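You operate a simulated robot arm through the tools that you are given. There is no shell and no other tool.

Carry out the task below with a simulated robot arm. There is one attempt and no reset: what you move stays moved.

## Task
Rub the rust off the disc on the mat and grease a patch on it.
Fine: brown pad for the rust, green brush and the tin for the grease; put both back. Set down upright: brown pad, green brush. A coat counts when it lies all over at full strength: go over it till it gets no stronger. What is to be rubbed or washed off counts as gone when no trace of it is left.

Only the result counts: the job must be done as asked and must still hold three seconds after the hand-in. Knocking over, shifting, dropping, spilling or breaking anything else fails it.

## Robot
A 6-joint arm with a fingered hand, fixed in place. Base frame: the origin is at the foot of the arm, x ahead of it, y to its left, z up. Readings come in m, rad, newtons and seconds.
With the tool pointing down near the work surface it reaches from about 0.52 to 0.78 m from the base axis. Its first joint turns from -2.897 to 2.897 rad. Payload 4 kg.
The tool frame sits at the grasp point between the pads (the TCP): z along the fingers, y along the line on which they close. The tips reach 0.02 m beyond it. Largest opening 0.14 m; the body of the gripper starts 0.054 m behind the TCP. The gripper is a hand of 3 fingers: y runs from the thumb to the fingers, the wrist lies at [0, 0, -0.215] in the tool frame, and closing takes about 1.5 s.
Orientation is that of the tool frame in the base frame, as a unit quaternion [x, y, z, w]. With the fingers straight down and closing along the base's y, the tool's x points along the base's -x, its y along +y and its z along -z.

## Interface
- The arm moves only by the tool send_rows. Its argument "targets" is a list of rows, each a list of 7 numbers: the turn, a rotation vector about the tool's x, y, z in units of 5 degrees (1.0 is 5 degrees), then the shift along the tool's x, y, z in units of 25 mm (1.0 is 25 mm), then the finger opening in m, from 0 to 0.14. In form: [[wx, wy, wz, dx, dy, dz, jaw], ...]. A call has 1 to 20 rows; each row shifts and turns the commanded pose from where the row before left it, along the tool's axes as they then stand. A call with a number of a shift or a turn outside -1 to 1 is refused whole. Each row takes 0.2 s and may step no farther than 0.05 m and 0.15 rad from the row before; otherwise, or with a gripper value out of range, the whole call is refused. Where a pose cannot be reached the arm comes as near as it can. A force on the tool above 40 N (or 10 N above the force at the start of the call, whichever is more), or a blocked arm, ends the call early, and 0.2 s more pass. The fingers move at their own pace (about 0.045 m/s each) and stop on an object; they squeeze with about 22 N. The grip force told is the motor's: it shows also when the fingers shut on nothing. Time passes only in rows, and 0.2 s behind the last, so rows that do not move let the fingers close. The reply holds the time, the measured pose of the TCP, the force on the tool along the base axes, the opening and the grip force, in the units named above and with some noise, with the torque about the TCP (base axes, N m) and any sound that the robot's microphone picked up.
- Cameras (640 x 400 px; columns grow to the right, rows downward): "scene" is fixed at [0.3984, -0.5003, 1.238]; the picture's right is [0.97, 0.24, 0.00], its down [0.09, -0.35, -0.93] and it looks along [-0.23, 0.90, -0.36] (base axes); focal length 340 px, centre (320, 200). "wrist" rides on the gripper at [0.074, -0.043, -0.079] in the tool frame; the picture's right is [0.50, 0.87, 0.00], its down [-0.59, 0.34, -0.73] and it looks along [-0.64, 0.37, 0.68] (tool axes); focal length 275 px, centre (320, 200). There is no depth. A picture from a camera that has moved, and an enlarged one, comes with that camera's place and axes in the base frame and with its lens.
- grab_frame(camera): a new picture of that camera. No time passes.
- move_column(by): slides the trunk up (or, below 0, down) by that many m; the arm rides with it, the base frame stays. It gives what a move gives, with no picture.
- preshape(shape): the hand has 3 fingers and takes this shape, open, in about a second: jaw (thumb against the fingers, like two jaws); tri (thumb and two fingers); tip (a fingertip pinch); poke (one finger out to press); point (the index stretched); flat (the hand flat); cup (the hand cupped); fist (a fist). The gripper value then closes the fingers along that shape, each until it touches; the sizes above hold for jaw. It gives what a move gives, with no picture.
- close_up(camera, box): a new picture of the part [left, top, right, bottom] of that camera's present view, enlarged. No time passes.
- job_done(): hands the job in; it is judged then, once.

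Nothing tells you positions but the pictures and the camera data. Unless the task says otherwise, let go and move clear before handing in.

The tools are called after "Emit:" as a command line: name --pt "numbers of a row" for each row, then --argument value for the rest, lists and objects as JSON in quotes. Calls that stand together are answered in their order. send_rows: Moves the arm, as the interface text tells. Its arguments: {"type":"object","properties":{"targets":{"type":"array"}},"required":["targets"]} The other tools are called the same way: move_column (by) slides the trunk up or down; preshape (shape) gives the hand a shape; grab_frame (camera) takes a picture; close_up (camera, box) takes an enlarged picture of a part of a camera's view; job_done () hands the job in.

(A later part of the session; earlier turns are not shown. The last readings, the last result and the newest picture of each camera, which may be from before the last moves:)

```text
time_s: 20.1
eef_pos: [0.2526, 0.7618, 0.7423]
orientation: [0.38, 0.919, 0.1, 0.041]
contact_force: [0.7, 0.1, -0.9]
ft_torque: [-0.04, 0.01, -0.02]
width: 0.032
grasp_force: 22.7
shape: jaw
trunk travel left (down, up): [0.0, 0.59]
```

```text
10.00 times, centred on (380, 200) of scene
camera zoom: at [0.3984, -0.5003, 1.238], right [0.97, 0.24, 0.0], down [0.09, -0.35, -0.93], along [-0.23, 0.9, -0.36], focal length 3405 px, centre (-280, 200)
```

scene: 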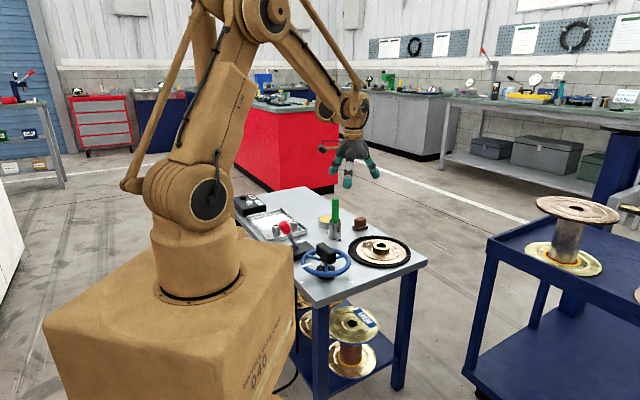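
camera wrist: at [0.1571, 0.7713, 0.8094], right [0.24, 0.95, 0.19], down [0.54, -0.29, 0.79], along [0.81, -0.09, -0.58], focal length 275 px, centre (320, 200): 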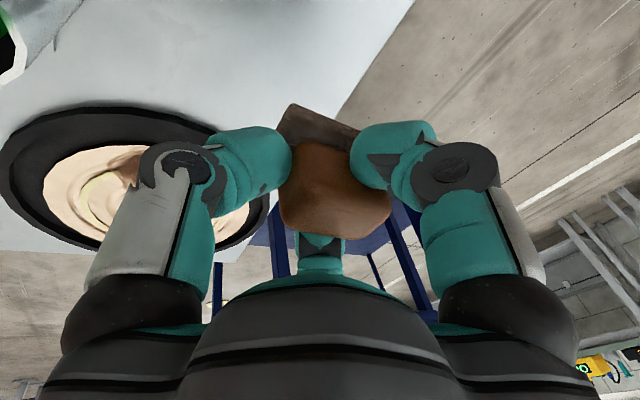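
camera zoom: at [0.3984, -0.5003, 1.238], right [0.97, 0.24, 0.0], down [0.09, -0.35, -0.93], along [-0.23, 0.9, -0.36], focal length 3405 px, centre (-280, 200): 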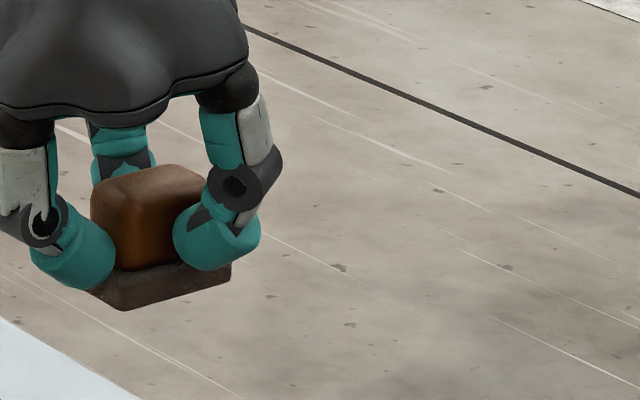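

The pad sits a bit towards tool +y in the hand and is still nearly flat. I'll lift clear, turn it 15° so its long side lies along the disc's rim, and carry it over the rust.

Emit:
send_rows --pt "0 0 0 0 0.195 -0.88 0.0" --pt "0 0 0 0 0.195 -0.88 0.0" --pt "0 0 0 0 0.195 -0.88 0.0" --pt "0 0.216 -0.976 0 0 0 0.0" --pt "0 0.216 -0.976 0 0 0 0.0" --pt "0 0.216 -0.976 0 0 0 0.0" --pt "0 0 0 -0.736 -0.719 -0.159 0.0" --pt "0 0 0 -0.736 -0.719 -0.159 0.0" --pt "0 0 0 -0.736 -0.719 -0.159 0.0" --pt "0 0 0 -0.736 -0.719 -0.159 0.0" --pt "0 0 0 -0.736 -0.719 -0.159 0.0" --pt "0 0 0 -0.736 -0.719 -0.159 0.0"

Emit:
grab_frame --camera "wrist"

Emit:
close_up --camera "scene" --box '[310, 150, 430, 280]'

```text
time_s: 22.7
eef_pos: [0.2916, 0.6091, 0.8102]
orientation: [0.257, 0.96, 0.105, 0.028]
contact_force: [-0.5, -0.4, -1.5]
ft_torque: [-0.01, 0.04, 0.01]
width: 0.0319
grasp_force: 22.2
shape: jaw
trunk travel left (down, up): [0.0, 0.59]
```

```text
taken
camera wrist: at [0.1973, 0.5946, 0.8779], right [-0.01, 0.98, 0.19], down [0.6, -0.14, 0.79], along [0.8, 0.12, -0.58], focal length 275 px, centre (320, 200)
```

wrist: 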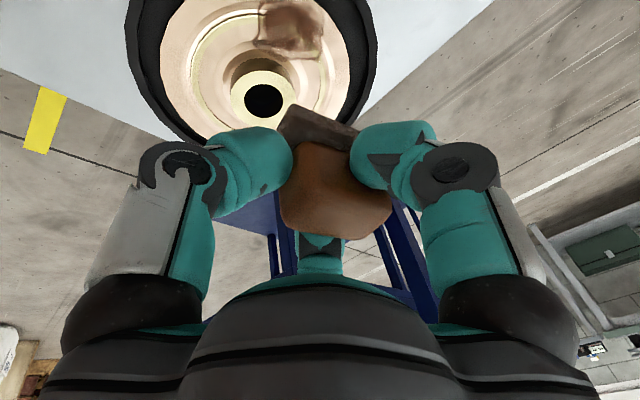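

```text
3.08 times, centred on (370, 215) of scene
camera zoom: at [0.3984, -0.5003, 1.238], right [0.97, 0.24, 0.0], down [0.09, -0.35, -0.93], along [-0.23, 0.9, -0.36], focal length 1048 px, centre (166, 154)
```

zoom: 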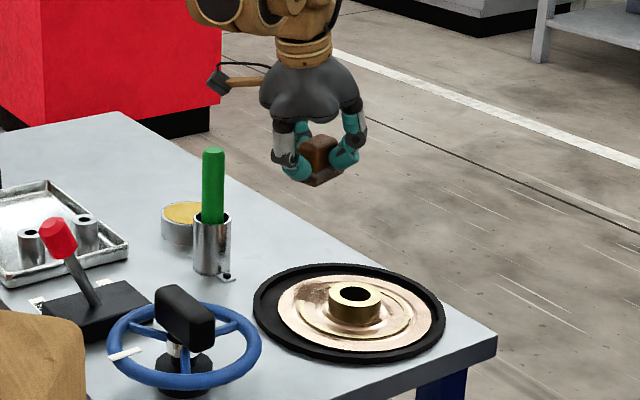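

Emit:
close_up --camera "scene" --box '[400, 185, 435, 220]'

Emit:
close_up --camera "scene" --box '[395, 180, 445, 220]'

Emit:
close_up --camera "wrist" --box '[120, 0, 390, 150]'

```text
11.43 times, centred on (418, 202) of scene
camera zoom: at [0.3984, -0.5003, 1.238], right [0.97, 0.24, 0.0], down [0.09, -0.35, -0.93], along [-0.23, 0.9, -0.36], focal length 3892 px, centre (-794, 171)
```

zoom: 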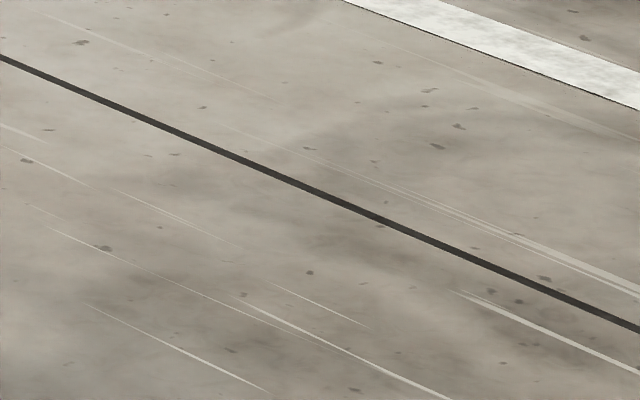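

```text
10.00 times, centred on (420, 200) of scene
camera zoom: at [0.3984, -0.5003, 1.238], right [0.97, 0.24, 0.0], down [0.09, -0.35, -0.93], along [-0.23, 0.9, -0.36], focal length 3405 px, centre (-680, 200)
```

zoom: 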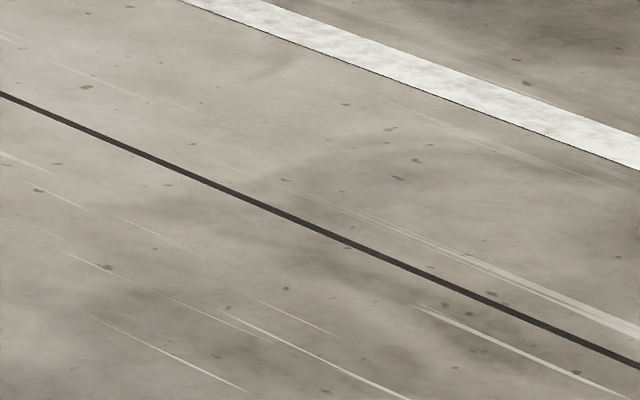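

```text
2.37 times, centred on (255, 75) of wrist
camera zoom: at [0.1973, 0.5946, 0.8779], right [-0.01, 0.98, 0.19], down [0.6, -0.14, 0.79], along [0.8, 0.12, -0.58], focal length 652 px, centre (474, 496)
```

zoom: 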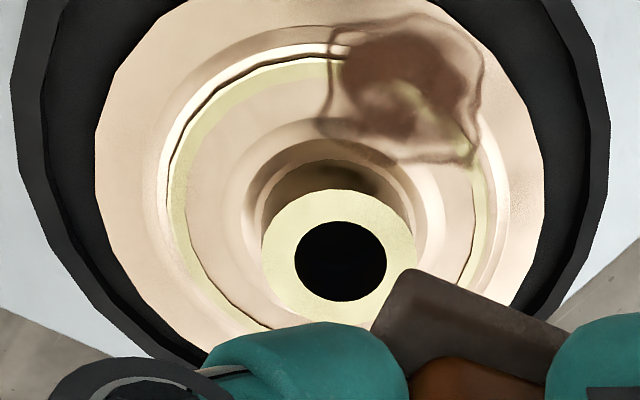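

Emit:
close_up --camera "scene" --box '[346, 180, 394, 216]'

```text
11.11 times, centred on (370, 198) of scene
camera zoom: at [0.3984, -0.5003, 1.238], right [0.97, 0.24, 0.0], down [0.09, -0.35, -0.93], along [-0.23, 0.9, -0.36], focal length 3784 px, centre (-236, 222)
```

zoom: 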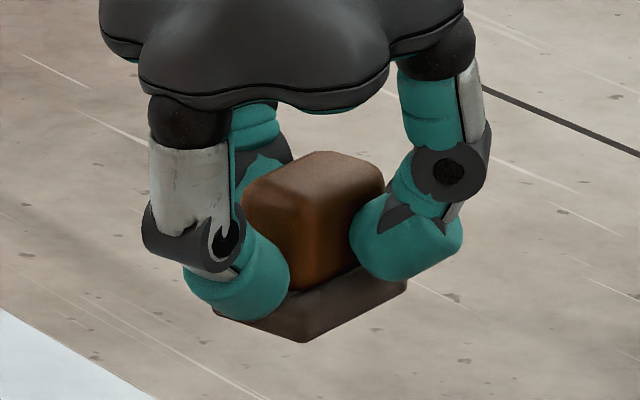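

The pad looks flat, with its long side at about 60°. I'll come down closer over the rust and compare positions.

Emit:
send_rows --pt "0 0 0 0 -0.19 0.859 0.0" --pt "0 0 0 0 -0.19 0.859 0.0" --pt "0 0 0 0 -0.19 0.859 0.0" --pt "0 0 0 0 -0.19 0.859 0.0" --pt "0 0 0 0 -0.19 0.859 0.0"

Emit:
grab_frame --camera "wrist"

Emit:
close_up --camera "scene" --box '[335, 205, 415, 275]'

```text
time_s: 23.9
eef_pos: [0.2925, 0.6098, 0.6998]
orientation: [0.257, 0.96, 0.104, 0.028]
contact_force: [0.3, 0.3, -0.6]
ft_torque: [-0.02, -0.01, 0.0]
width: 0.0322
grasp_force: 22.0
shape: jaw
trunk travel left (down, up): [0.0, 0.59]
```

```text
taken
camera wrist: at [0.1977, 0.5952, 0.7666], right [-0.01, 0.98, 0.19], down [0.6, -0.14, 0.79], along [0.8, 0.12, -0.58], focal length 275 px, centre (320, 200)
```

wrist: 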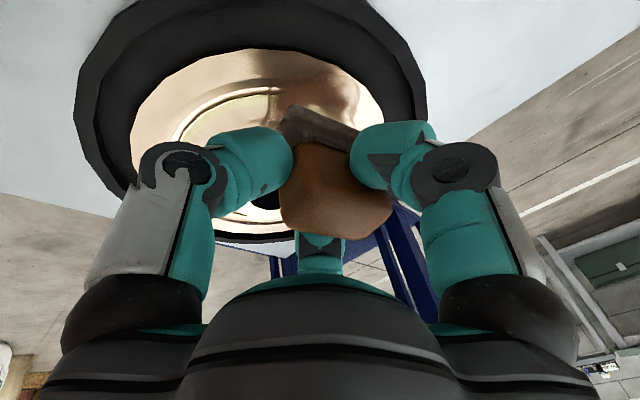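

```text
5.71 times, centred on (375, 240) of scene
camera zoom: at [0.3984, -0.5003, 1.238], right [0.97, 0.24, 0.0], down [0.09, -0.35, -0.93], along [-0.23, 0.9, -0.36], focal length 1946 px, centre (6, -29)
```

zoom: 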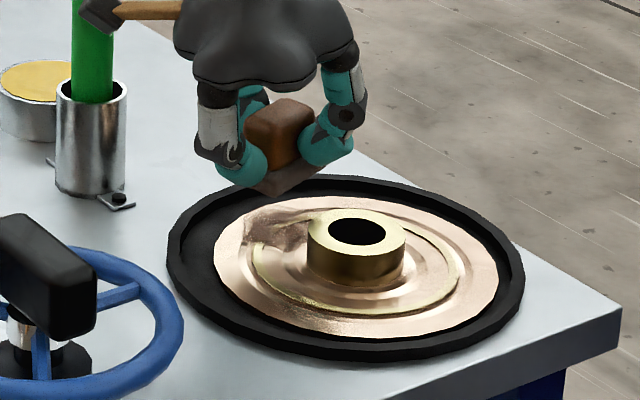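

Emit:
send_rows --pt "0 0 0 0 -0.087 0.39 0.0" --pt "0 0 0 0 -0.087 0.39 0.0"

Emit:
close_up --camera "scene" --box '[345, 215, 405, 265]'

Emit:
grab_frame --camera "wrist"

```text
time_s: 24.5
eef_pos: [0.2924, 0.6091, 0.6782]
orientation: [0.257, 0.96, 0.105, 0.028]
contact_force: [0.7, -0.3, -1.5]
ft_torque: [-0.02, 0.02, 0.01]
width: 0.0318
grasp_force: 22.3
shape: jaw
trunk travel left (down, up): [0.0, 0.59]
```

```text
8.00 times, centred on (375, 240) of scene
camera zoom: at [0.3984, -0.5003, 1.238], right [0.97, 0.24, 0.0], down [0.09, -0.35, -0.93], along [-0.23, 0.9, -0.36], focal length 2724 px, centre (-120, -120)
```

zoom: 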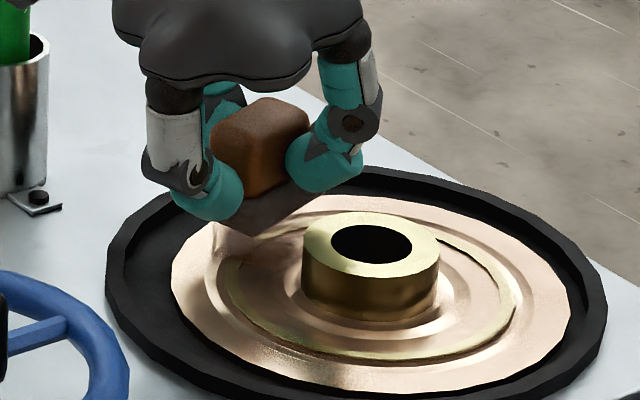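

```text
taken
camera wrist: at [0.1973, 0.5954, 0.7465], right [-0.01, 0.98, 0.19], down [0.6, -0.14, 0.79], along [0.8, 0.12, -0.58], focal length 275 px, centre (320, 200)
```

wrist: 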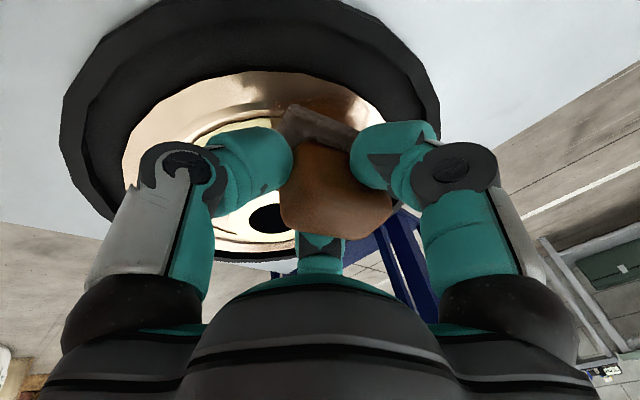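

The pad is just above the plate, slightly too far in +y. I'll shift it back a little and come down gently to contact.

Emit:
send_rows --pt "0 0 0 -0.1 -0.2 -0.05 0.0" --pt "0 0 0 -0.04 -0.1 -0.02 0.0" --pt "0 0 0 0 -0.026 0.117 0.0" --pt "0 0 0 0 -0.026 0.117 0.0"

Emit:
close_up --camera "scene" --box '[345, 215, 405, 265]'

```text
time_s: 25.5
eef_pos: [0.2898, 0.6009, 0.6729]
orientation: [0.257, 0.96, 0.105, 0.027]
contact_force: [-0.4, 0.4, -1.7]
ft_torque: [0.0, 0.03, -0.05]
width: 0.0319
grasp_force: 22.1
shape: jaw
trunk travel left (down, up): [0.0, 0.59]
```

```text
8.00 times, centred on (375, 240) of scene
camera zoom: at [0.3984, -0.5003, 1.238], right [0.97, 0.24, 0.0], down [0.09, -0.35, -0.93], along [-0.23, 0.9, -0.36], focal length 2724 px, centre (-120, -120)
```

zoom: 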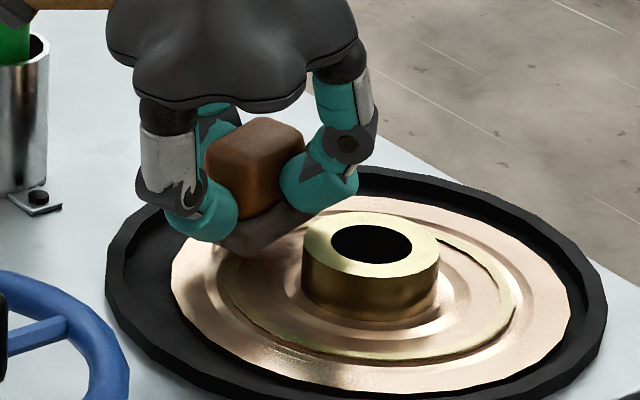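

Emit:
send_rows --pt "0 0 0 0 -0.017 0.078 0.0" --pt "0 0 0 0 -0.017 0.078 0.0"

Emit:
close_up --camera "scene" --box '[345, 215, 405, 265]'

```text
time_s: 26.1
eef_pos: [0.2911, 0.6015, 0.6705]
orientation: [0.258, 0.96, 0.104, 0.028]
contact_force: [0.3, 0.0, 0.1]
ft_torque: [-0.01, 0.0, 0.0]
width: 0.0318
grasp_force: 21.7
shape: jaw
trunk travel left (down, up): [0.0, 0.59]
```

```text
8.00 times, centred on (375, 240) of scene
camera zoom: at [0.3984, -0.5003, 1.238], right [0.97, 0.24, 0.0], down [0.09, -0.35, -0.93], along [-0.23, 0.9, -0.36], focal length 2724 px, centre (-120, -120)
```

zoom: 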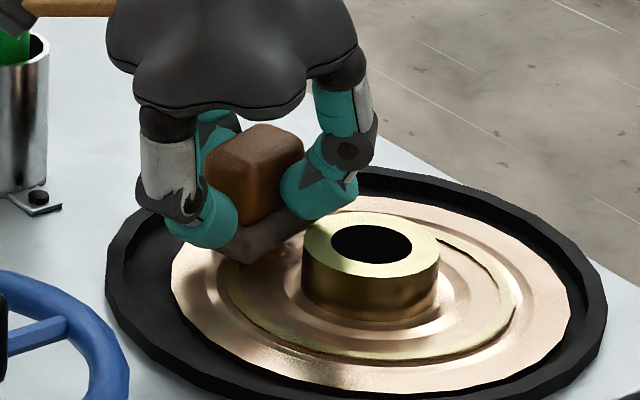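

Emit:
send_rows --pt "0 0 0 0 -0.017 0.078 0.0" --pt "0 0 0 0 -0.009 0.039 0.0"

Emit:
send_rows --pt "0 0 0 0 -0.009 0.039 0.0" --pt "0 0 0 0 -0.009 0.039 0.0"

Emit:
close_up --camera "scene" --box '[345, 215, 405, 265]'

```text
time_s: 26.7
eef_pos: [0.2911, 0.6005, 0.6665]
orientation: [0.257, 0.96, 0.105, 0.029]
contact_force: [-0.2, -0.2, -0.2]
ft_torque: [0.01, -0.01, 0.03]
width: 0.0318
grasp_force: 22.0
shape: jaw
trunk travel left (down, up): [0.0, 0.59]
```

```text
time_s: 27.3
eef_pos: [0.2905, 0.6013, 0.6642]
orientation: [0.258, 0.96, 0.105, 0.028]
contact_force: [-0.4, 0.2, -1.3]
ft_torque: [0.03, 0.02, -0.02]
width: 0.032
grasp_force: 21.5
shape: jaw
trunk travel left (down, up): [0.0, 0.59]
```

```text
8.00 times, centred on (375, 240) of scene
camera zoom: at [0.3984, -0.5003, 1.238], right [0.97, 0.24, 0.0], down [0.09, -0.35, -0.93], along [-0.23, 0.9, -0.36], focal length 2724 px, centre (-120, -120)
```

zoom: 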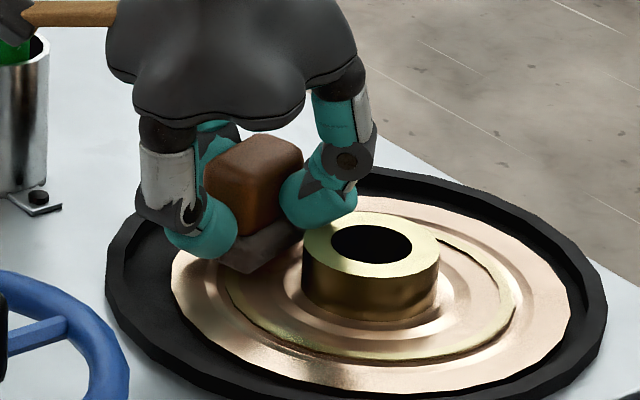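

Emit:
send_rows --pt "0 0 0 0 -0.009 0.039 0.0" --pt "0 0 0 0 -0.009 0.039 0.0"

Emit:
close_up --camera "scene" --box '[355, 225, 395, 260]'

```text
time_s: 27.9
eef_pos: [0.2907, 0.6013, 0.6622]
orientation: [0.257, 0.96, 0.105, 0.028]
contact_force: [0.4, 0.3, -0.7]
ft_torque: [0.01, 0.0, 0.01]
width: 0.0321
grasp_force: 21.9
shape: jaw
trunk travel left (down, up): [0.0, 0.59]
```

```text
11.43 times, centred on (375, 242) of scene
camera zoom: at [0.3984, -0.5003, 1.238], right [0.97, 0.24, 0.0], down [0.09, -0.35, -0.93], along [-0.23, 0.9, -0.36], focal length 3892 px, centre (-309, -286)
```

zoom: 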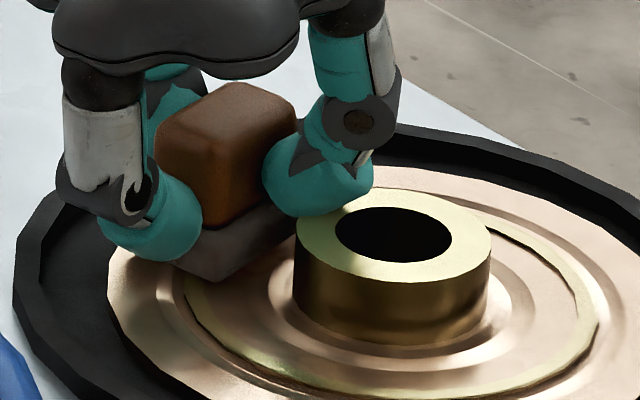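

One finger hangs close over the hub. I'll raise the pad slightly and turn it another 20°, so the hub falls between the thumb and that finger.

Emit:
send_rows --pt "0 0 0 0 0.087 -0.39 0.0" --pt "0 0.216 -0.976 0 0 0 0.0" --pt "0 0.216 -0.976 0 0 0 0.0" --pt "0 0.216 -0.976 0 0 0 0.0" --pt "0 0.216 -0.976 0 0 0 0.0" --pt "0 0 0 -0.27 0.05 0.01 0.0" --pt "0 0 0 0 -0.07 0.312 0.0"

Emit:
close_up --camera "scene" --box '[355, 225, 395, 260]'

Emit:
grab_frame --camera "wrist"

```text
time_s: 29.5
eef_pos: [0.2966, 0.6012, 0.6642]
orientation: [0.086, 0.99, 0.109, 0.01]
contact_force: [0.2, -0.4, -1.4]
ft_torque: [0.02, -0.04, 0.01]
width: 0.0319
grasp_force: 21.9
shape: jaw
trunk travel left (down, up): [0.0, 0.59]
```

```text
11.43 times, centred on (375, 242) of scene
camera zoom: at [0.3984, -0.5003, 1.238], right [0.97, 0.24, 0.0], down [0.09, -0.35, -0.93], along [-0.23, 0.9, -0.36], focal length 3892 px, centre (-309, -286)
```

zoom: 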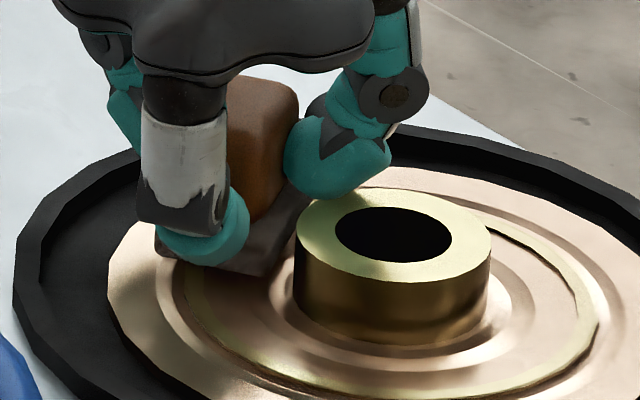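

```text
taken
camera wrist: at [0.2137, 0.5556, 0.7321], right [-0.35, 0.92, 0.19], down [0.61, 0.07, 0.79], along [0.71, 0.39, -0.58], focal length 275 px, centre (320, 200)
```

wrist: 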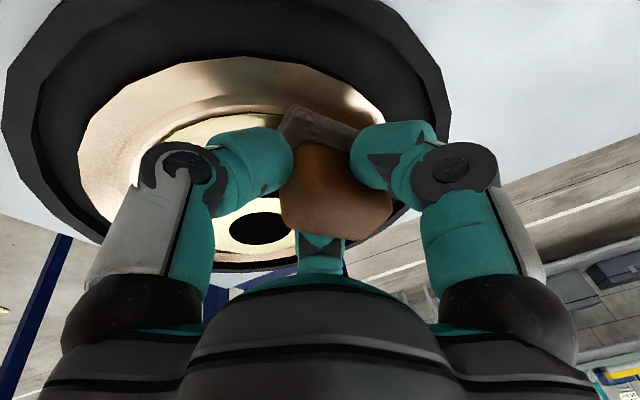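

Emit:
send_rows --pt "0 0 0 0.2 -0.034 -0.007 0.0" --pt "0 0 0 0 -0.017 0.078 0.0" --pt "0 0 0 0 -0.009 0.039 0.0"

Emit:
send_rows --pt "0 0 0 0 -0.009 0.039 0.0" --pt "0 0 0 0 -0.009 0.039 0.0"

Emit:
close_up --camera "scene" --box '[355, 225, 395, 260]'

```text
time_s: 30.3
eef_pos: [0.2929, 0.6014, 0.6619]
orientation: [0.087, 0.99, 0.108, 0.009]
contact_force: [0.0, -0.3, -1.0]
ft_torque: [-0.05, 0.03, 0.01]
width: 0.0319
grasp_force: 22.4
shape: jaw
trunk travel left (down, up): [0.0, 0.59]
```

```text
time_s: 30.9
eef_pos: [0.2927, 0.6012, 0.6595]
orientation: [0.086, 0.99, 0.109, 0.01]
contact_force: [0.9, 2.0, 7.0]
ft_torque: [-0.12, 0.01, 0.02]
width: 0.0318
grasp_force: 21.7
shape: jaw
trunk travel left (down, up): [0.0, 0.59]
```

```text
11.43 times, centred on (375, 242) of scene
camera zoom: at [0.3984, -0.5003, 1.238], right [0.97, 0.24, 0.0], down [0.09, -0.35, -0.93], along [-0.23, 0.9, -0.36], focal length 3892 px, centre (-309, -286)
```

zoom: 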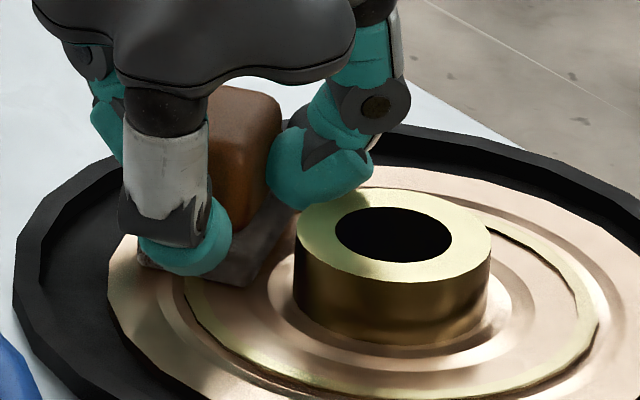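

Contact shows 7 N, but the torque points to the thumb side. I'll check whether the pad's face or the thumb is touching.

Emit:
close_up --camera "scene" --box '[355, 236, 379, 252]'

Emit:
grab_frame --camera "wrist"

Emit:
close_up --camera "wrist" --box '[220, 80, 420, 250]'

```text
16.00 times, centred on (367, 244) of scene
camera zoom: at [0.3984, -0.5003, 1.238], right [0.97, 0.24, 0.0], down [0.09, -0.35, -0.93], along [-0.23, 0.9, -0.36], focal length 5448 px, centre (-432, -504)
```

zoom: 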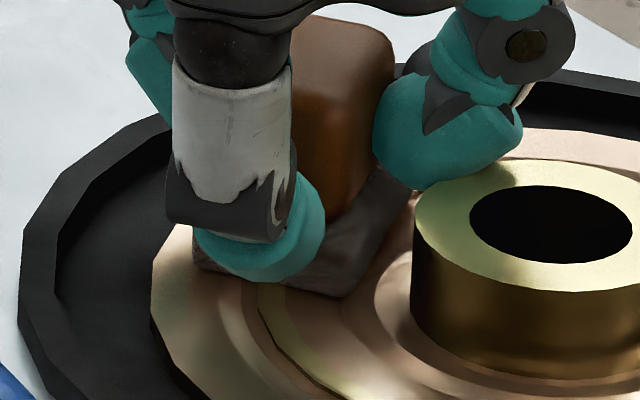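

```text
taken
camera wrist: at [0.2084, 0.5553, 0.7275], right [-0.35, 0.92, 0.19], down [0.61, 0.07, 0.79], along [0.71, 0.39, -0.58], focal length 275 px, centre (320, 200)
```

wrist: 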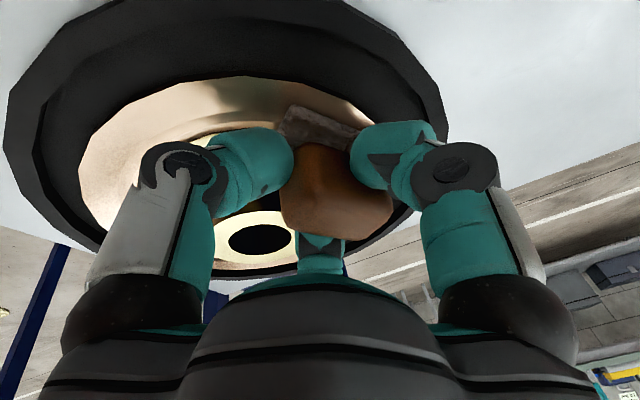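

```text
2.35 times, centred on (320, 165) of wrist
camera zoom: at [0.2084, 0.5553, 0.7275], right [-0.35, 0.92, 0.19], down [0.61, 0.07, 0.79], along [0.71, 0.39, -0.58], focal length 648 px, centre (320, 282)
```

zoom: 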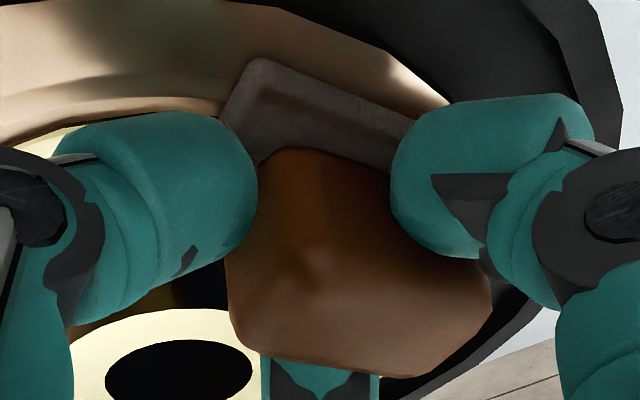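

The near edge of the pad touches first, so the pad is slightly pitched in the hand. I'll level it by small turns about tool x while watching the torque.

Emit:
send_rows --pt "0.4 0 0 0 0 0 0.0"

Emit:
send_rows --pt "0.3 0 0 0 0 0 0.0"

```text
time_s: 31.3
eef_pos: [0.2914, 0.6012, 0.6595]
orientation: [0.087, 0.992, 0.09, 0.008]
contact_force: [-0.1, 0.7, 2.2]
ft_torque: [0.0, 0.01, -0.04]
width: 0.0315
grasp_force: 21.8
shape: jaw
trunk travel left (down, up): [0.0, 0.59]
```

```text
time_s: 31.7
eef_pos: [0.2924, 0.6, 0.6581]
orientation: [0.087, 0.993, 0.078, 0.006]
contact_force: [0.6, 2.0, 2.0]
ft_torque: [0.18, -0.02, -0.02]
width: 0.0317
grasp_force: 22.3
shape: jaw
trunk travel left (down, up): [0.0, 0.59]
```

Emit:
send_rows --pt "-0.15 0 0 0 -0.003 0.02 0.0"

Emit:
send_rows --pt "0 0 0 0 -0.003 0.02 0.0"

```text
time_s: 32.1
eef_pos: [0.2923, 0.6003, 0.6603]
orientation: [0.087, 0.993, 0.085, 0.008]
contact_force: [-0.2, -0.1, 5.5]
ft_torque: [-0.01, 0.03, 0.0]
width: 0.0317
grasp_force: 22.3
shape: jaw
trunk travel left (down, up): [0.0, 0.59]
```

```text
time_s: 32.5
eef_pos: [0.2911, 0.6, 0.6605]
orientation: [0.087, 0.993, 0.086, 0.008]
contact_force: [0.2, 1.0, 8.7]
ft_torque: [0.04, 0.01, 0.01]
width: 0.032
grasp_force: 21.9
shape: jaw
trunk travel left (down, up): [0.0, 0.59]
```

The pad now lies level on the plate at about 9 N. I'll ease off slightly and start rubbing, following the band around the hub.

Emit:
send_rows --pt "0 0 0 0 0.003 -0.014 0.0" --pt "0 0 0 -0.077 0.173 0.03 0.0" --pt "0 0 0 -0.077 0.173 0.03 0.0" --pt "0 0 0 -0.077 0.173 0.03 0.0"

Emit:
send_rows --pt "0 0 0 -0.031 0.1655 0.029 0.0" --pt "0 0 0 -0.031 0.1655 0.029 0.0" --pt "0 0 0 -0.031 0.1655 0.029 0.0" --pt "0 0 0 -0.031 0.1655 0.029 0.0"

Emit:
close_up --camera "scene" --box '[345, 225, 395, 260]'

```text
time_s: 33.5
eef_pos: [0.3007, 0.6122, 0.6601]
orientation: [0.087, 0.993, 0.085, 0.008]
contact_force: [-2.7, -3.3, 8.8]
ft_torque: [-0.01, 0.07, 0.01]
width: 0.0319
grasp_force: 21.9
shape: jaw
trunk travel left (down, up): [0.0, 0.59]
```

```text
time_s: 34.5
eef_pos: [0.3054, 0.6302, 0.6585]
orientation: [0.087, 0.993, 0.085, 0.008]
contact_force: [-0.7, -2.8, 4.7]
ft_torque: [0.03, 0.04, 0.02]
width: 0.0318
grasp_force: 21.6
shape: jaw
trunk travel left (down, up): [0.0, 0.59]
```

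```text
11.43 times, centred on (370, 242) of scene
camera zoom: at [0.3984, -0.5003, 1.238], right [0.97, 0.24, 0.0], down [0.09, -0.35, -0.93], along [-0.23, 0.9, -0.36], focal length 3892 px, centre (-251, -286)
```

zoom: 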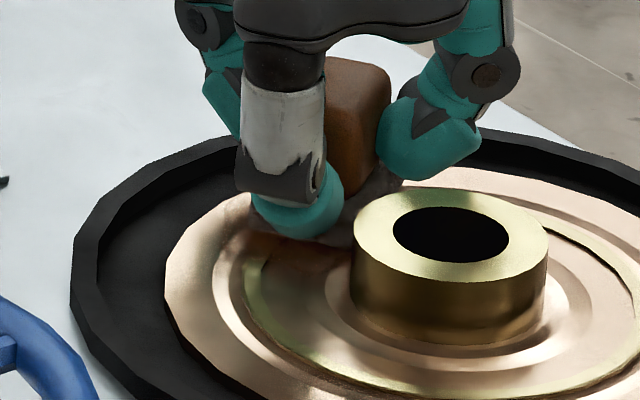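

The disc has not moved. Continuing the rubbing loop.

Emit:
send_rows --pt "0 0 0 0.204 0.005 0.001 0.0" --pt "0 0 0 0.204 0.005 0.001 0.0" --pt "0 0 0 0.041 -0.167 -0.029 0.0" --pt "0 0 0 0.041 -0.167 -0.029 0.0" --pt "0 0 0 0.041 -0.167 -0.029 0.0" --pt "0 0 0 0.041 -0.167 -0.029 0.0"

Emit:
send_rows --pt "0 0 0 -0.012 -0.178 -0.031 0.0" --pt "0 0 0 -0.012 -0.178 -0.031 0.0" --pt "0 0 0 -0.012 -0.178 -0.031 0.0" --pt "0 0 0 -0.012 -0.178 -0.031 0.0" --pt "0 0 0 -0.198 -0.086 -0.015 0.0" --pt "0 0 0 -0.198 -0.086 -0.015 0.0"

Emit:
close_up --camera "scene" --box '[345, 225, 395, 260]'

```text
time_s: 35.9
eef_pos: [0.2895, 0.6151, 0.6587]
orientation: [0.087, 0.993, 0.085, 0.008]
contact_force: [2.0, 4.4, 9.6]
ft_torque: [0.12, -0.01, -0.03]
width: 0.0319
grasp_force: 21.8
shape: jaw
trunk travel left (down, up): [0.0, 0.59]
```

```text
time_s: 37.3
eef_pos: [0.2972, 0.5898, 0.659]
orientation: [0.087, 0.993, 0.085, 0.007]
contact_force: [-4.5, 2.4, 4.6]
ft_torque: [0.08, -0.05, 0.12]
width: 0.0321
grasp_force: 22.0
shape: jaw
trunk travel left (down, up): [0.0, 0.59]
```

```text
11.43 times, centred on (370, 242) of scene
camera zoom: at [0.3984, -0.5003, 1.238], right [0.97, 0.24, 0.0], down [0.09, -0.35, -0.93], along [-0.23, 0.9, -0.36], focal length 3892 px, centre (-251, -286)
```

zoom: 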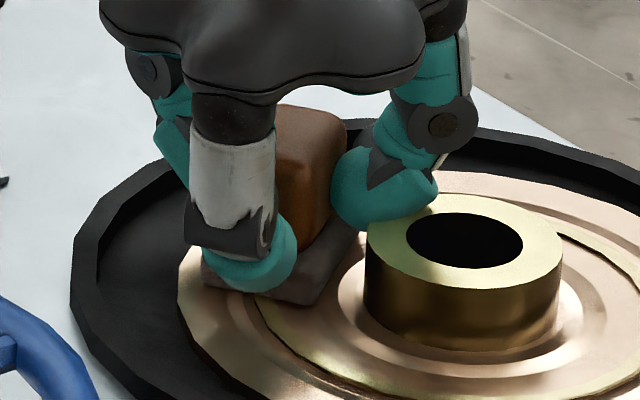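

The disc slid about 4–5 mm in +x; a finger probably pressed against the hub's side on the last stroke. I'll lift off and look at the disc.

Emit:
send_rows --pt "0 0 0 0.1 0.05 -0.1 0.0" --pt "0 0 0 0.1 0.17 -0.97 0.0" --pt "0 0 0 0 0.17 -0.97 0.0" --pt "0 0 0 0 0.17 -0.97 0.0" --pt "0 0 0 0 0.17 -0.97 0.0"

Emit:
grab_frame --camera "wrist"

Emit:
close_up --camera "scene" --box '[340, 228, 420, 275]'

```text
time_s: 38.5
eef_pos: [0.2916, 0.5908, 0.7608]
orientation: [0.086, 0.993, 0.084, 0.007]
contact_force: [-0.3, -0.6, -0.9]
ft_torque: [0.01, -0.02, 0.0]
width: 0.0316
grasp_force: 22.3
shape: jaw
trunk travel left (down, up): [0.0, 0.59]
```

```text
taken
camera wrist: at [0.2085, 0.5496, 0.8306], right [-0.34, 0.93, 0.15], down [0.62, 0.1, 0.78], along [0.71, 0.36, -0.61], focal length 275 px, centre (320, 200)
```

wrist: 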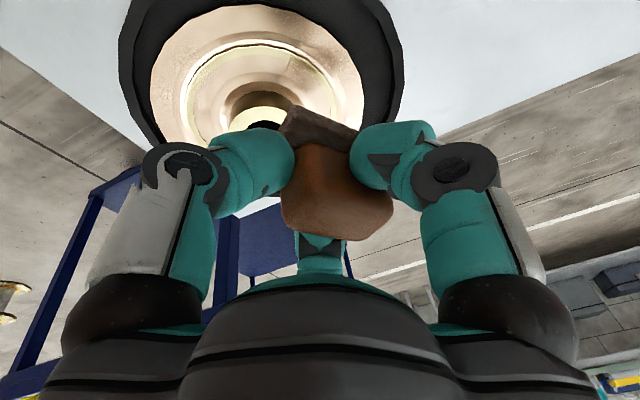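

```text
8.00 times, centred on (380, 252) of scene
camera zoom: at [0.3984, -0.5003, 1.238], right [0.97, 0.24, 0.0], down [0.09, -0.35, -0.93], along [-0.23, 0.9, -0.36], focal length 2724 px, centre (-160, -212)
```

zoom: 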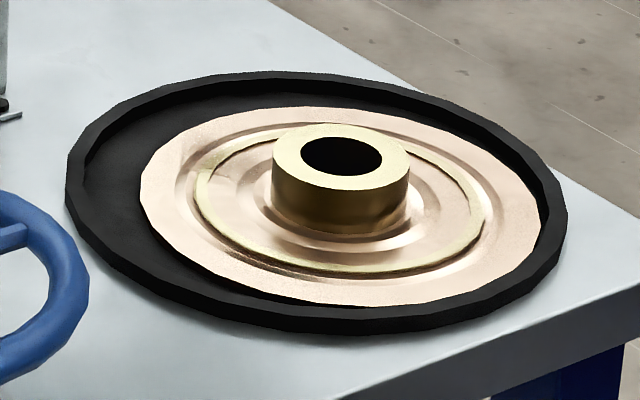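

Most of the rust is off already. I'll enlarge the disc to look for remaining traces.

Emit:
close_up --camera "wrist" --box '[120, 0, 410, 150]'

Emit:
close_up --camera "scene" --box '[352, 238, 412, 268]'

```text
2.21 times, centred on (265, 75) of wrist
camera zoom: at [0.2085, 0.5496, 0.8306], right [-0.34, 0.93, 0.15], down [0.62, 0.1, 0.78], along [0.71, 0.36, -0.61], focal length 608 px, centre (441, 476)
```

zoom: 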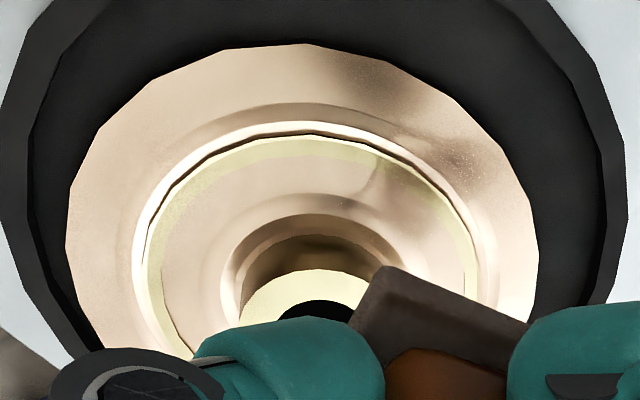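

```text
10.67 times, centred on (382, 253) of scene
camera zoom: at [0.3984, -0.5003, 1.238], right [0.97, 0.24, 0.0], down [0.09, -0.35, -0.93], along [-0.23, 0.9, -0.36], focal length 3632 px, centre (-341, -365)
```

zoom: 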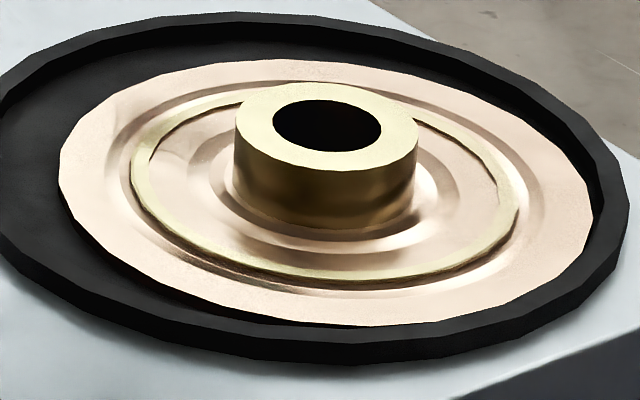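

Emit:
send_rows --pt "0 0 0 0.106 -0.124 -0.95 0.0" --pt "0 0 0 0.106 -0.124 -0.95 0.0" --pt "0 0 0 0.106 -0.124 -0.95 0.0" --pt "0 0 0 0.106 -0.124 -0.95 0.0" --pt "0 0 0 0.106 -0.124 -0.95 0.0" --pt "0 0 0 0.106 -0.124 -0.95 0.0" --pt "0 0 0 0.106 -0.124 -0.95 0.0"

Emit:
grab_frame --camera "wrist"

Emit:
close_up --camera "scene" --box '[352, 236, 382, 256]'

```text
time_s: 40.1
eef_pos: [0.2654, 0.5456, 0.9211]
orientation: [0.087, 0.993, 0.085, 0.007]
contact_force: [0.5, -0.1, -1.4]
ft_torque: [-0.03, 0.02, -0.02]
width: 0.0319
grasp_force: 21.6
shape: jaw
trunk travel left (down, up): [0.0, 0.59]
```

```text
taken
camera wrist: at [0.1823, 0.5041, 0.9911], right [-0.34, 0.93, 0.15], down [0.62, 0.1, 0.78], along [0.71, 0.36, -0.61], focal length 275 px, centre (320, 200)
```

wrist: 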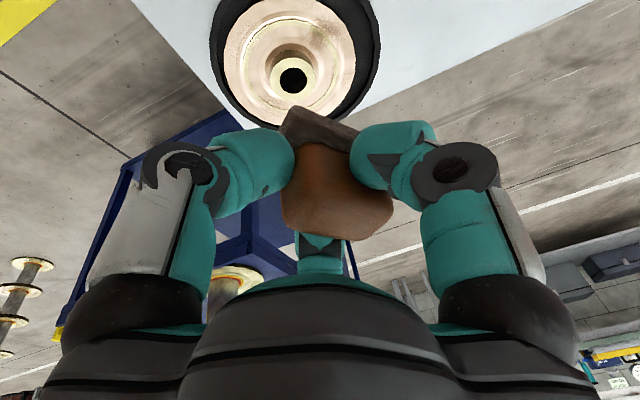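

```text
16.00 times, centred on (367, 246) of scene
camera zoom: at [0.3984, -0.5003, 1.238], right [0.97, 0.24, 0.0], down [0.09, -0.35, -0.93], along [-0.23, 0.9, -0.36], focal length 5448 px, centre (-432, -536)
```

zoom: 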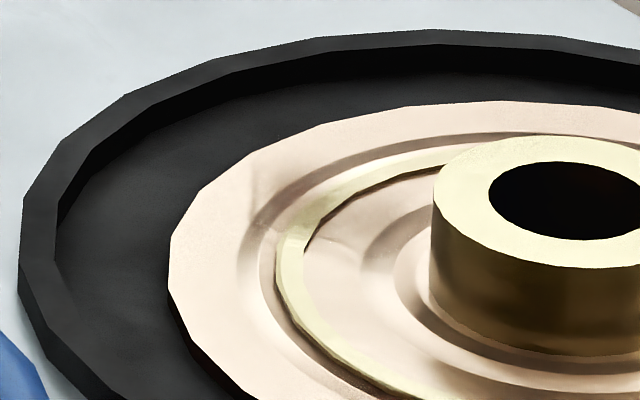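

Emit:
close_up --camera "wrist" --box '[205, 0, 385, 112]'

Emit:
close_up --camera "wrist" --box '[260, 0, 360, 65]'

```text
3.56 times, centred on (295, 56) of wrist
camera zoom: at [0.1823, 0.5041, 0.9911], right [-0.34, 0.93, 0.15], down [0.62, 0.1, 0.78], along [0.71, 0.36, -0.61], focal length 979 px, centre (409, 712)
```

zoom: 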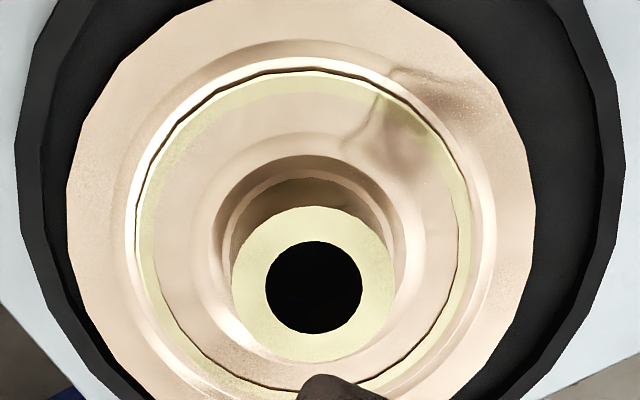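

```text
6.15 times, centred on (310, 32) of wrist
camera zoom: at [0.1823, 0.5041, 0.9911], right [-0.34, 0.93, 0.15], down [0.62, 0.1, 0.78], along [0.71, 0.36, -0.61], focal length 1694 px, centre (382, 1231)
```

zoom: 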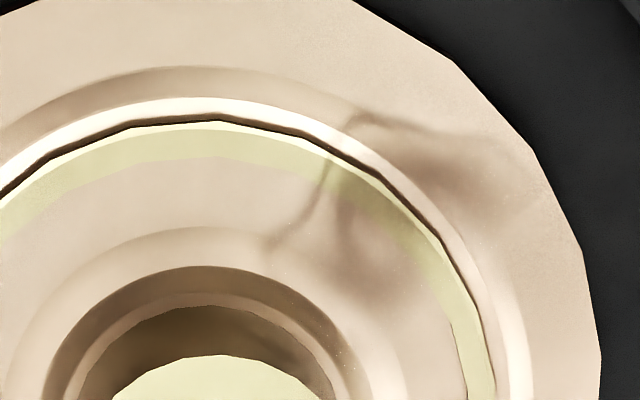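

A faint trace remains on the front-left part, roughly (0.28–0.31, 0.586–0.63). I'll turn the pad 15° more, which keeps the finger further from the hub, and go back down over that part.

Emit:
send_rows --pt "0 0.172 -0.985 0 0 0 0.0" --pt "0 0.172 -0.985 0 0 0 0.0" --pt "0 0.172 -0.985 0 0 0 0.0" --pt "0 0 0 -0.134 0.0124 0.9 0.0" --pt "0 0 0 -0.134 0.0124 0.9 0.0" --pt "0 0 0 -0.134 0.0124 0.9 0.0" --pt "0 0 0 -0.134 0.0124 0.9 0.0" --pt "0 0 0 -0.134 0.0124 0.9 0.0" --pt "0 0 0 -0.134 0.0124 0.9 0.0" --pt "0 0 0 -0.134 0.0124 0.9 0.0" --pt "0 0 0 -0.134 0.0124 0.9 0.0" --pt "0 0 0 -0.134 0.0124 0.9 0.0" --pt "0 0 0 -0.134 0.0124 0.9 0.0" --pt "0 0 0 0 -0.137 0.788 0.0"

Emit:
close_up --camera "scene" --box '[345, 222, 401, 257]'

Emit:
grab_frame --camera "wrist"

```text
time_s: 43.1
eef_pos: [0.2961, 0.5908, 0.6784]
orientation: [-0.043, 0.996, 0.084, -0.004]
contact_force: [0.3, 1.1, -0.6]
ft_torque: [-0.01, -0.01, -0.01]
width: 0.0317
grasp_force: 22.0
shape: jaw
trunk travel left (down, up): [0.0, 0.59]
```

```text
11.43 times, centred on (373, 240) of scene
camera zoom: at [0.3984, -0.5003, 1.238], right [0.97, 0.24, 0.0], down [0.09, -0.35, -0.93], along [-0.23, 0.9, -0.36], focal length 3892 px, centre (-286, -251)
```

zoom: 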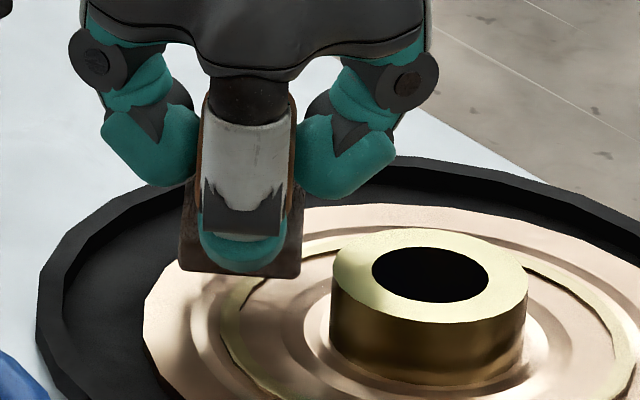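

```text
taken
camera wrist: at [0.2259, 0.5291, 0.749], right [-0.57, 0.81, 0.15], down [0.57, 0.26, 0.78], along [0.59, 0.53, -0.61], focal length 275 px, centre (320, 200)
```

wrist: 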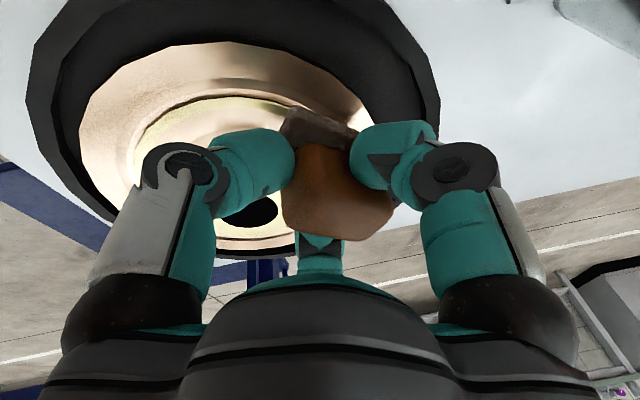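

Emit:
send_rows --pt "0 0 0 0 -0.037 0.21 0.0" --pt "0 0 0 0 -0.037 0.21 0.0" --pt "0 0 0 0 -0.037 0.21 0.0" --pt "0 0 0 0 -0.007 0.039 0.0"

Emit:
send_rows --pt "0 0 0 0 -0.007 0.039 0.0"

```text
time_s: 44.1
eef_pos: [0.296, 0.5905, 0.6625]
orientation: [-0.044, 0.995, 0.084, -0.004]
contact_force: [0.5, 0.0, -1.1]
ft_torque: [0.03, 0.01, 0.0]
width: 0.0317
grasp_force: 22.3
shape: jaw
trunk travel left (down, up): [0.0, 0.59]
```

```text
time_s: 44.5
eef_pos: [0.2968, 0.5906, 0.6619]
orientation: [-0.043, 0.995, 0.085, -0.003]
contact_force: [0.0, -0.3, -0.8]
ft_torque: [0.0, -0.02, -0.02]
width: 0.0318
grasp_force: 21.5
shape: jaw
trunk travel left (down, up): [0.0, 0.59]
```

Emit:
send_rows --pt "0 0 0 0 -0.007 0.039 0.0"

Emit:
send_rows --pt "0 0 0 0 -0.007 0.039 0.0"

Emit:
close_up --camera "scene" --box '[345, 222, 401, 257]'

```text
time_s: 44.9
eef_pos: [0.2961, 0.59, 0.6606]
orientation: [-0.043, 0.996, 0.084, -0.003]
contact_force: [-0.6, 0.3, -0.6]
ft_torque: [-0.02, 0.0, 0.0]
width: 0.0316
grasp_force: 22.4
shape: jaw
trunk travel left (down, up): [0.0, 0.59]
```

```text
time_s: 45.3
eef_pos: [0.2967, 0.5901, 0.6595]
orientation: [-0.044, 0.995, 0.085, -0.003]
contact_force: [-0.2, 0.9, 0.9]
ft_torque: [0.0, 0.01, 0.0]
width: 0.0317
grasp_force: 22.0
shape: jaw
trunk travel left (down, up): [0.0, 0.59]
```

```text
11.43 times, centred on (373, 240) of scene
camera zoom: at [0.3984, -0.5003, 1.238], right [0.97, 0.24, 0.0], down [0.09, -0.35, -0.93], along [-0.23, 0.9, -0.36], focal length 3892 px, centre (-286, -251)
```

zoom: 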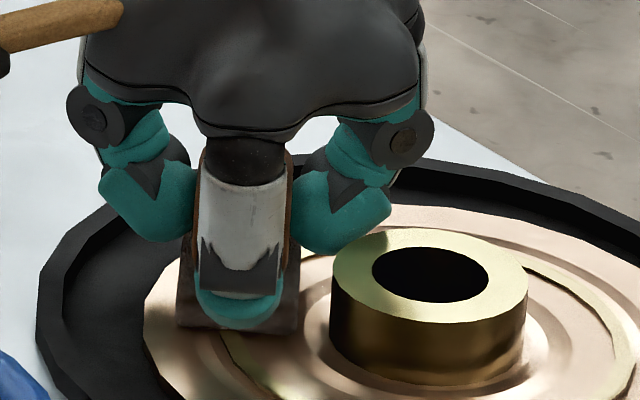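

Emit:
send_rows --pt "0 0 0 0 -0.006 0.034 0.0"

Emit:
send_rows --pt "0 0 0 0.1 0 0 0.0" --pt "0 0 0 0.1 0 0 0.0" --pt "0 0 0 0 0.1 0.017 0.0" --pt "0 0 0 0 0.1 0.017 0.0"

```text
time_s: 45.7
eef_pos: [0.294, 0.5896, 0.6591]
orientation: [-0.043, 0.995, 0.085, -0.003]
contact_force: [-0.1, -0.2, 5.4]
ft_torque: [-0.08, 0.05, 0.0]
width: 0.0318
grasp_force: 22.3
shape: jaw
trunk travel left (down, up): [0.0, 0.59]
```

```text
time_s: 46.7
eef_pos: [0.2905, 0.5947, 0.6586]
orientation: [-0.043, 0.995, 0.086, -0.004]
contact_force: [-0.3, -4.4, 7.2]
ft_torque: [-0.13, 0.01, 0.0]
width: 0.0316
grasp_force: 22.3
shape: jaw
trunk travel left (down, up): [0.0, 0.59]
```

Force is about 7 N and nothing is snagging. I'll do several strokes over the remaining trace.

Emit:
send_rows --pt "0 0 0 0.014 -0.157 -0.027 0.0" --pt "0 0 0 0.014 -0.157 -0.027 0.0" --pt "0 0 0 0.014 -0.157 -0.027 0.0" --pt "0 0 0 0.014 -0.157 -0.027 0.0" --pt "0 0 0 -0.159 -0.014 -0.002 0.0" --pt "0 0 0 -0.014 0.157 0.027 0.0" --pt "0 0 0 -0.014 0.157 0.027 0.0" --pt "0 0 0 -0.014 0.157 0.027 0.0" --pt "0 0 0 -0.014 0.157 0.027 0.0" --pt "0 0 0 0.159 0.014 0.002 0.0" --pt "0 0 0 0.159 0.014 0.002 0.0" --pt "0 0 0 0.014 -0.157 -0.027 0.0" --pt "0 0 0 0.014 -0.157 -0.027 0.0" --pt "0 0 0 0.014 -0.157 -0.027 0.0" --pt "0 0 0 0.014 -0.157 -0.027 0.0"

Emit:
close_up --camera "scene" --box '[345, 222, 401, 257]'

```text
time_s: 49.9
eef_pos: [0.2859, 0.5795, 0.6585]
orientation: [-0.044, 0.996, 0.083, -0.004]
contact_force: [0.2, 2.0, 3.1]
ft_torque: [0.05, 0.03, -0.01]
width: 0.0319
grasp_force: 22.0
shape: jaw
trunk travel left (down, up): [0.0, 0.59]
```

```text
11.43 times, centred on (373, 240) of scene
camera zoom: at [0.3984, -0.5003, 1.238], right [0.97, 0.24, 0.0], down [0.09, -0.35, -0.93], along [-0.23, 0.9, -0.36], focal length 3892 px, centre (-286, -251)
```

zoom: 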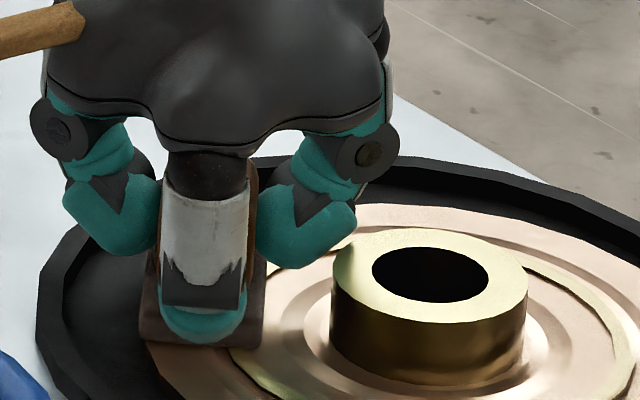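

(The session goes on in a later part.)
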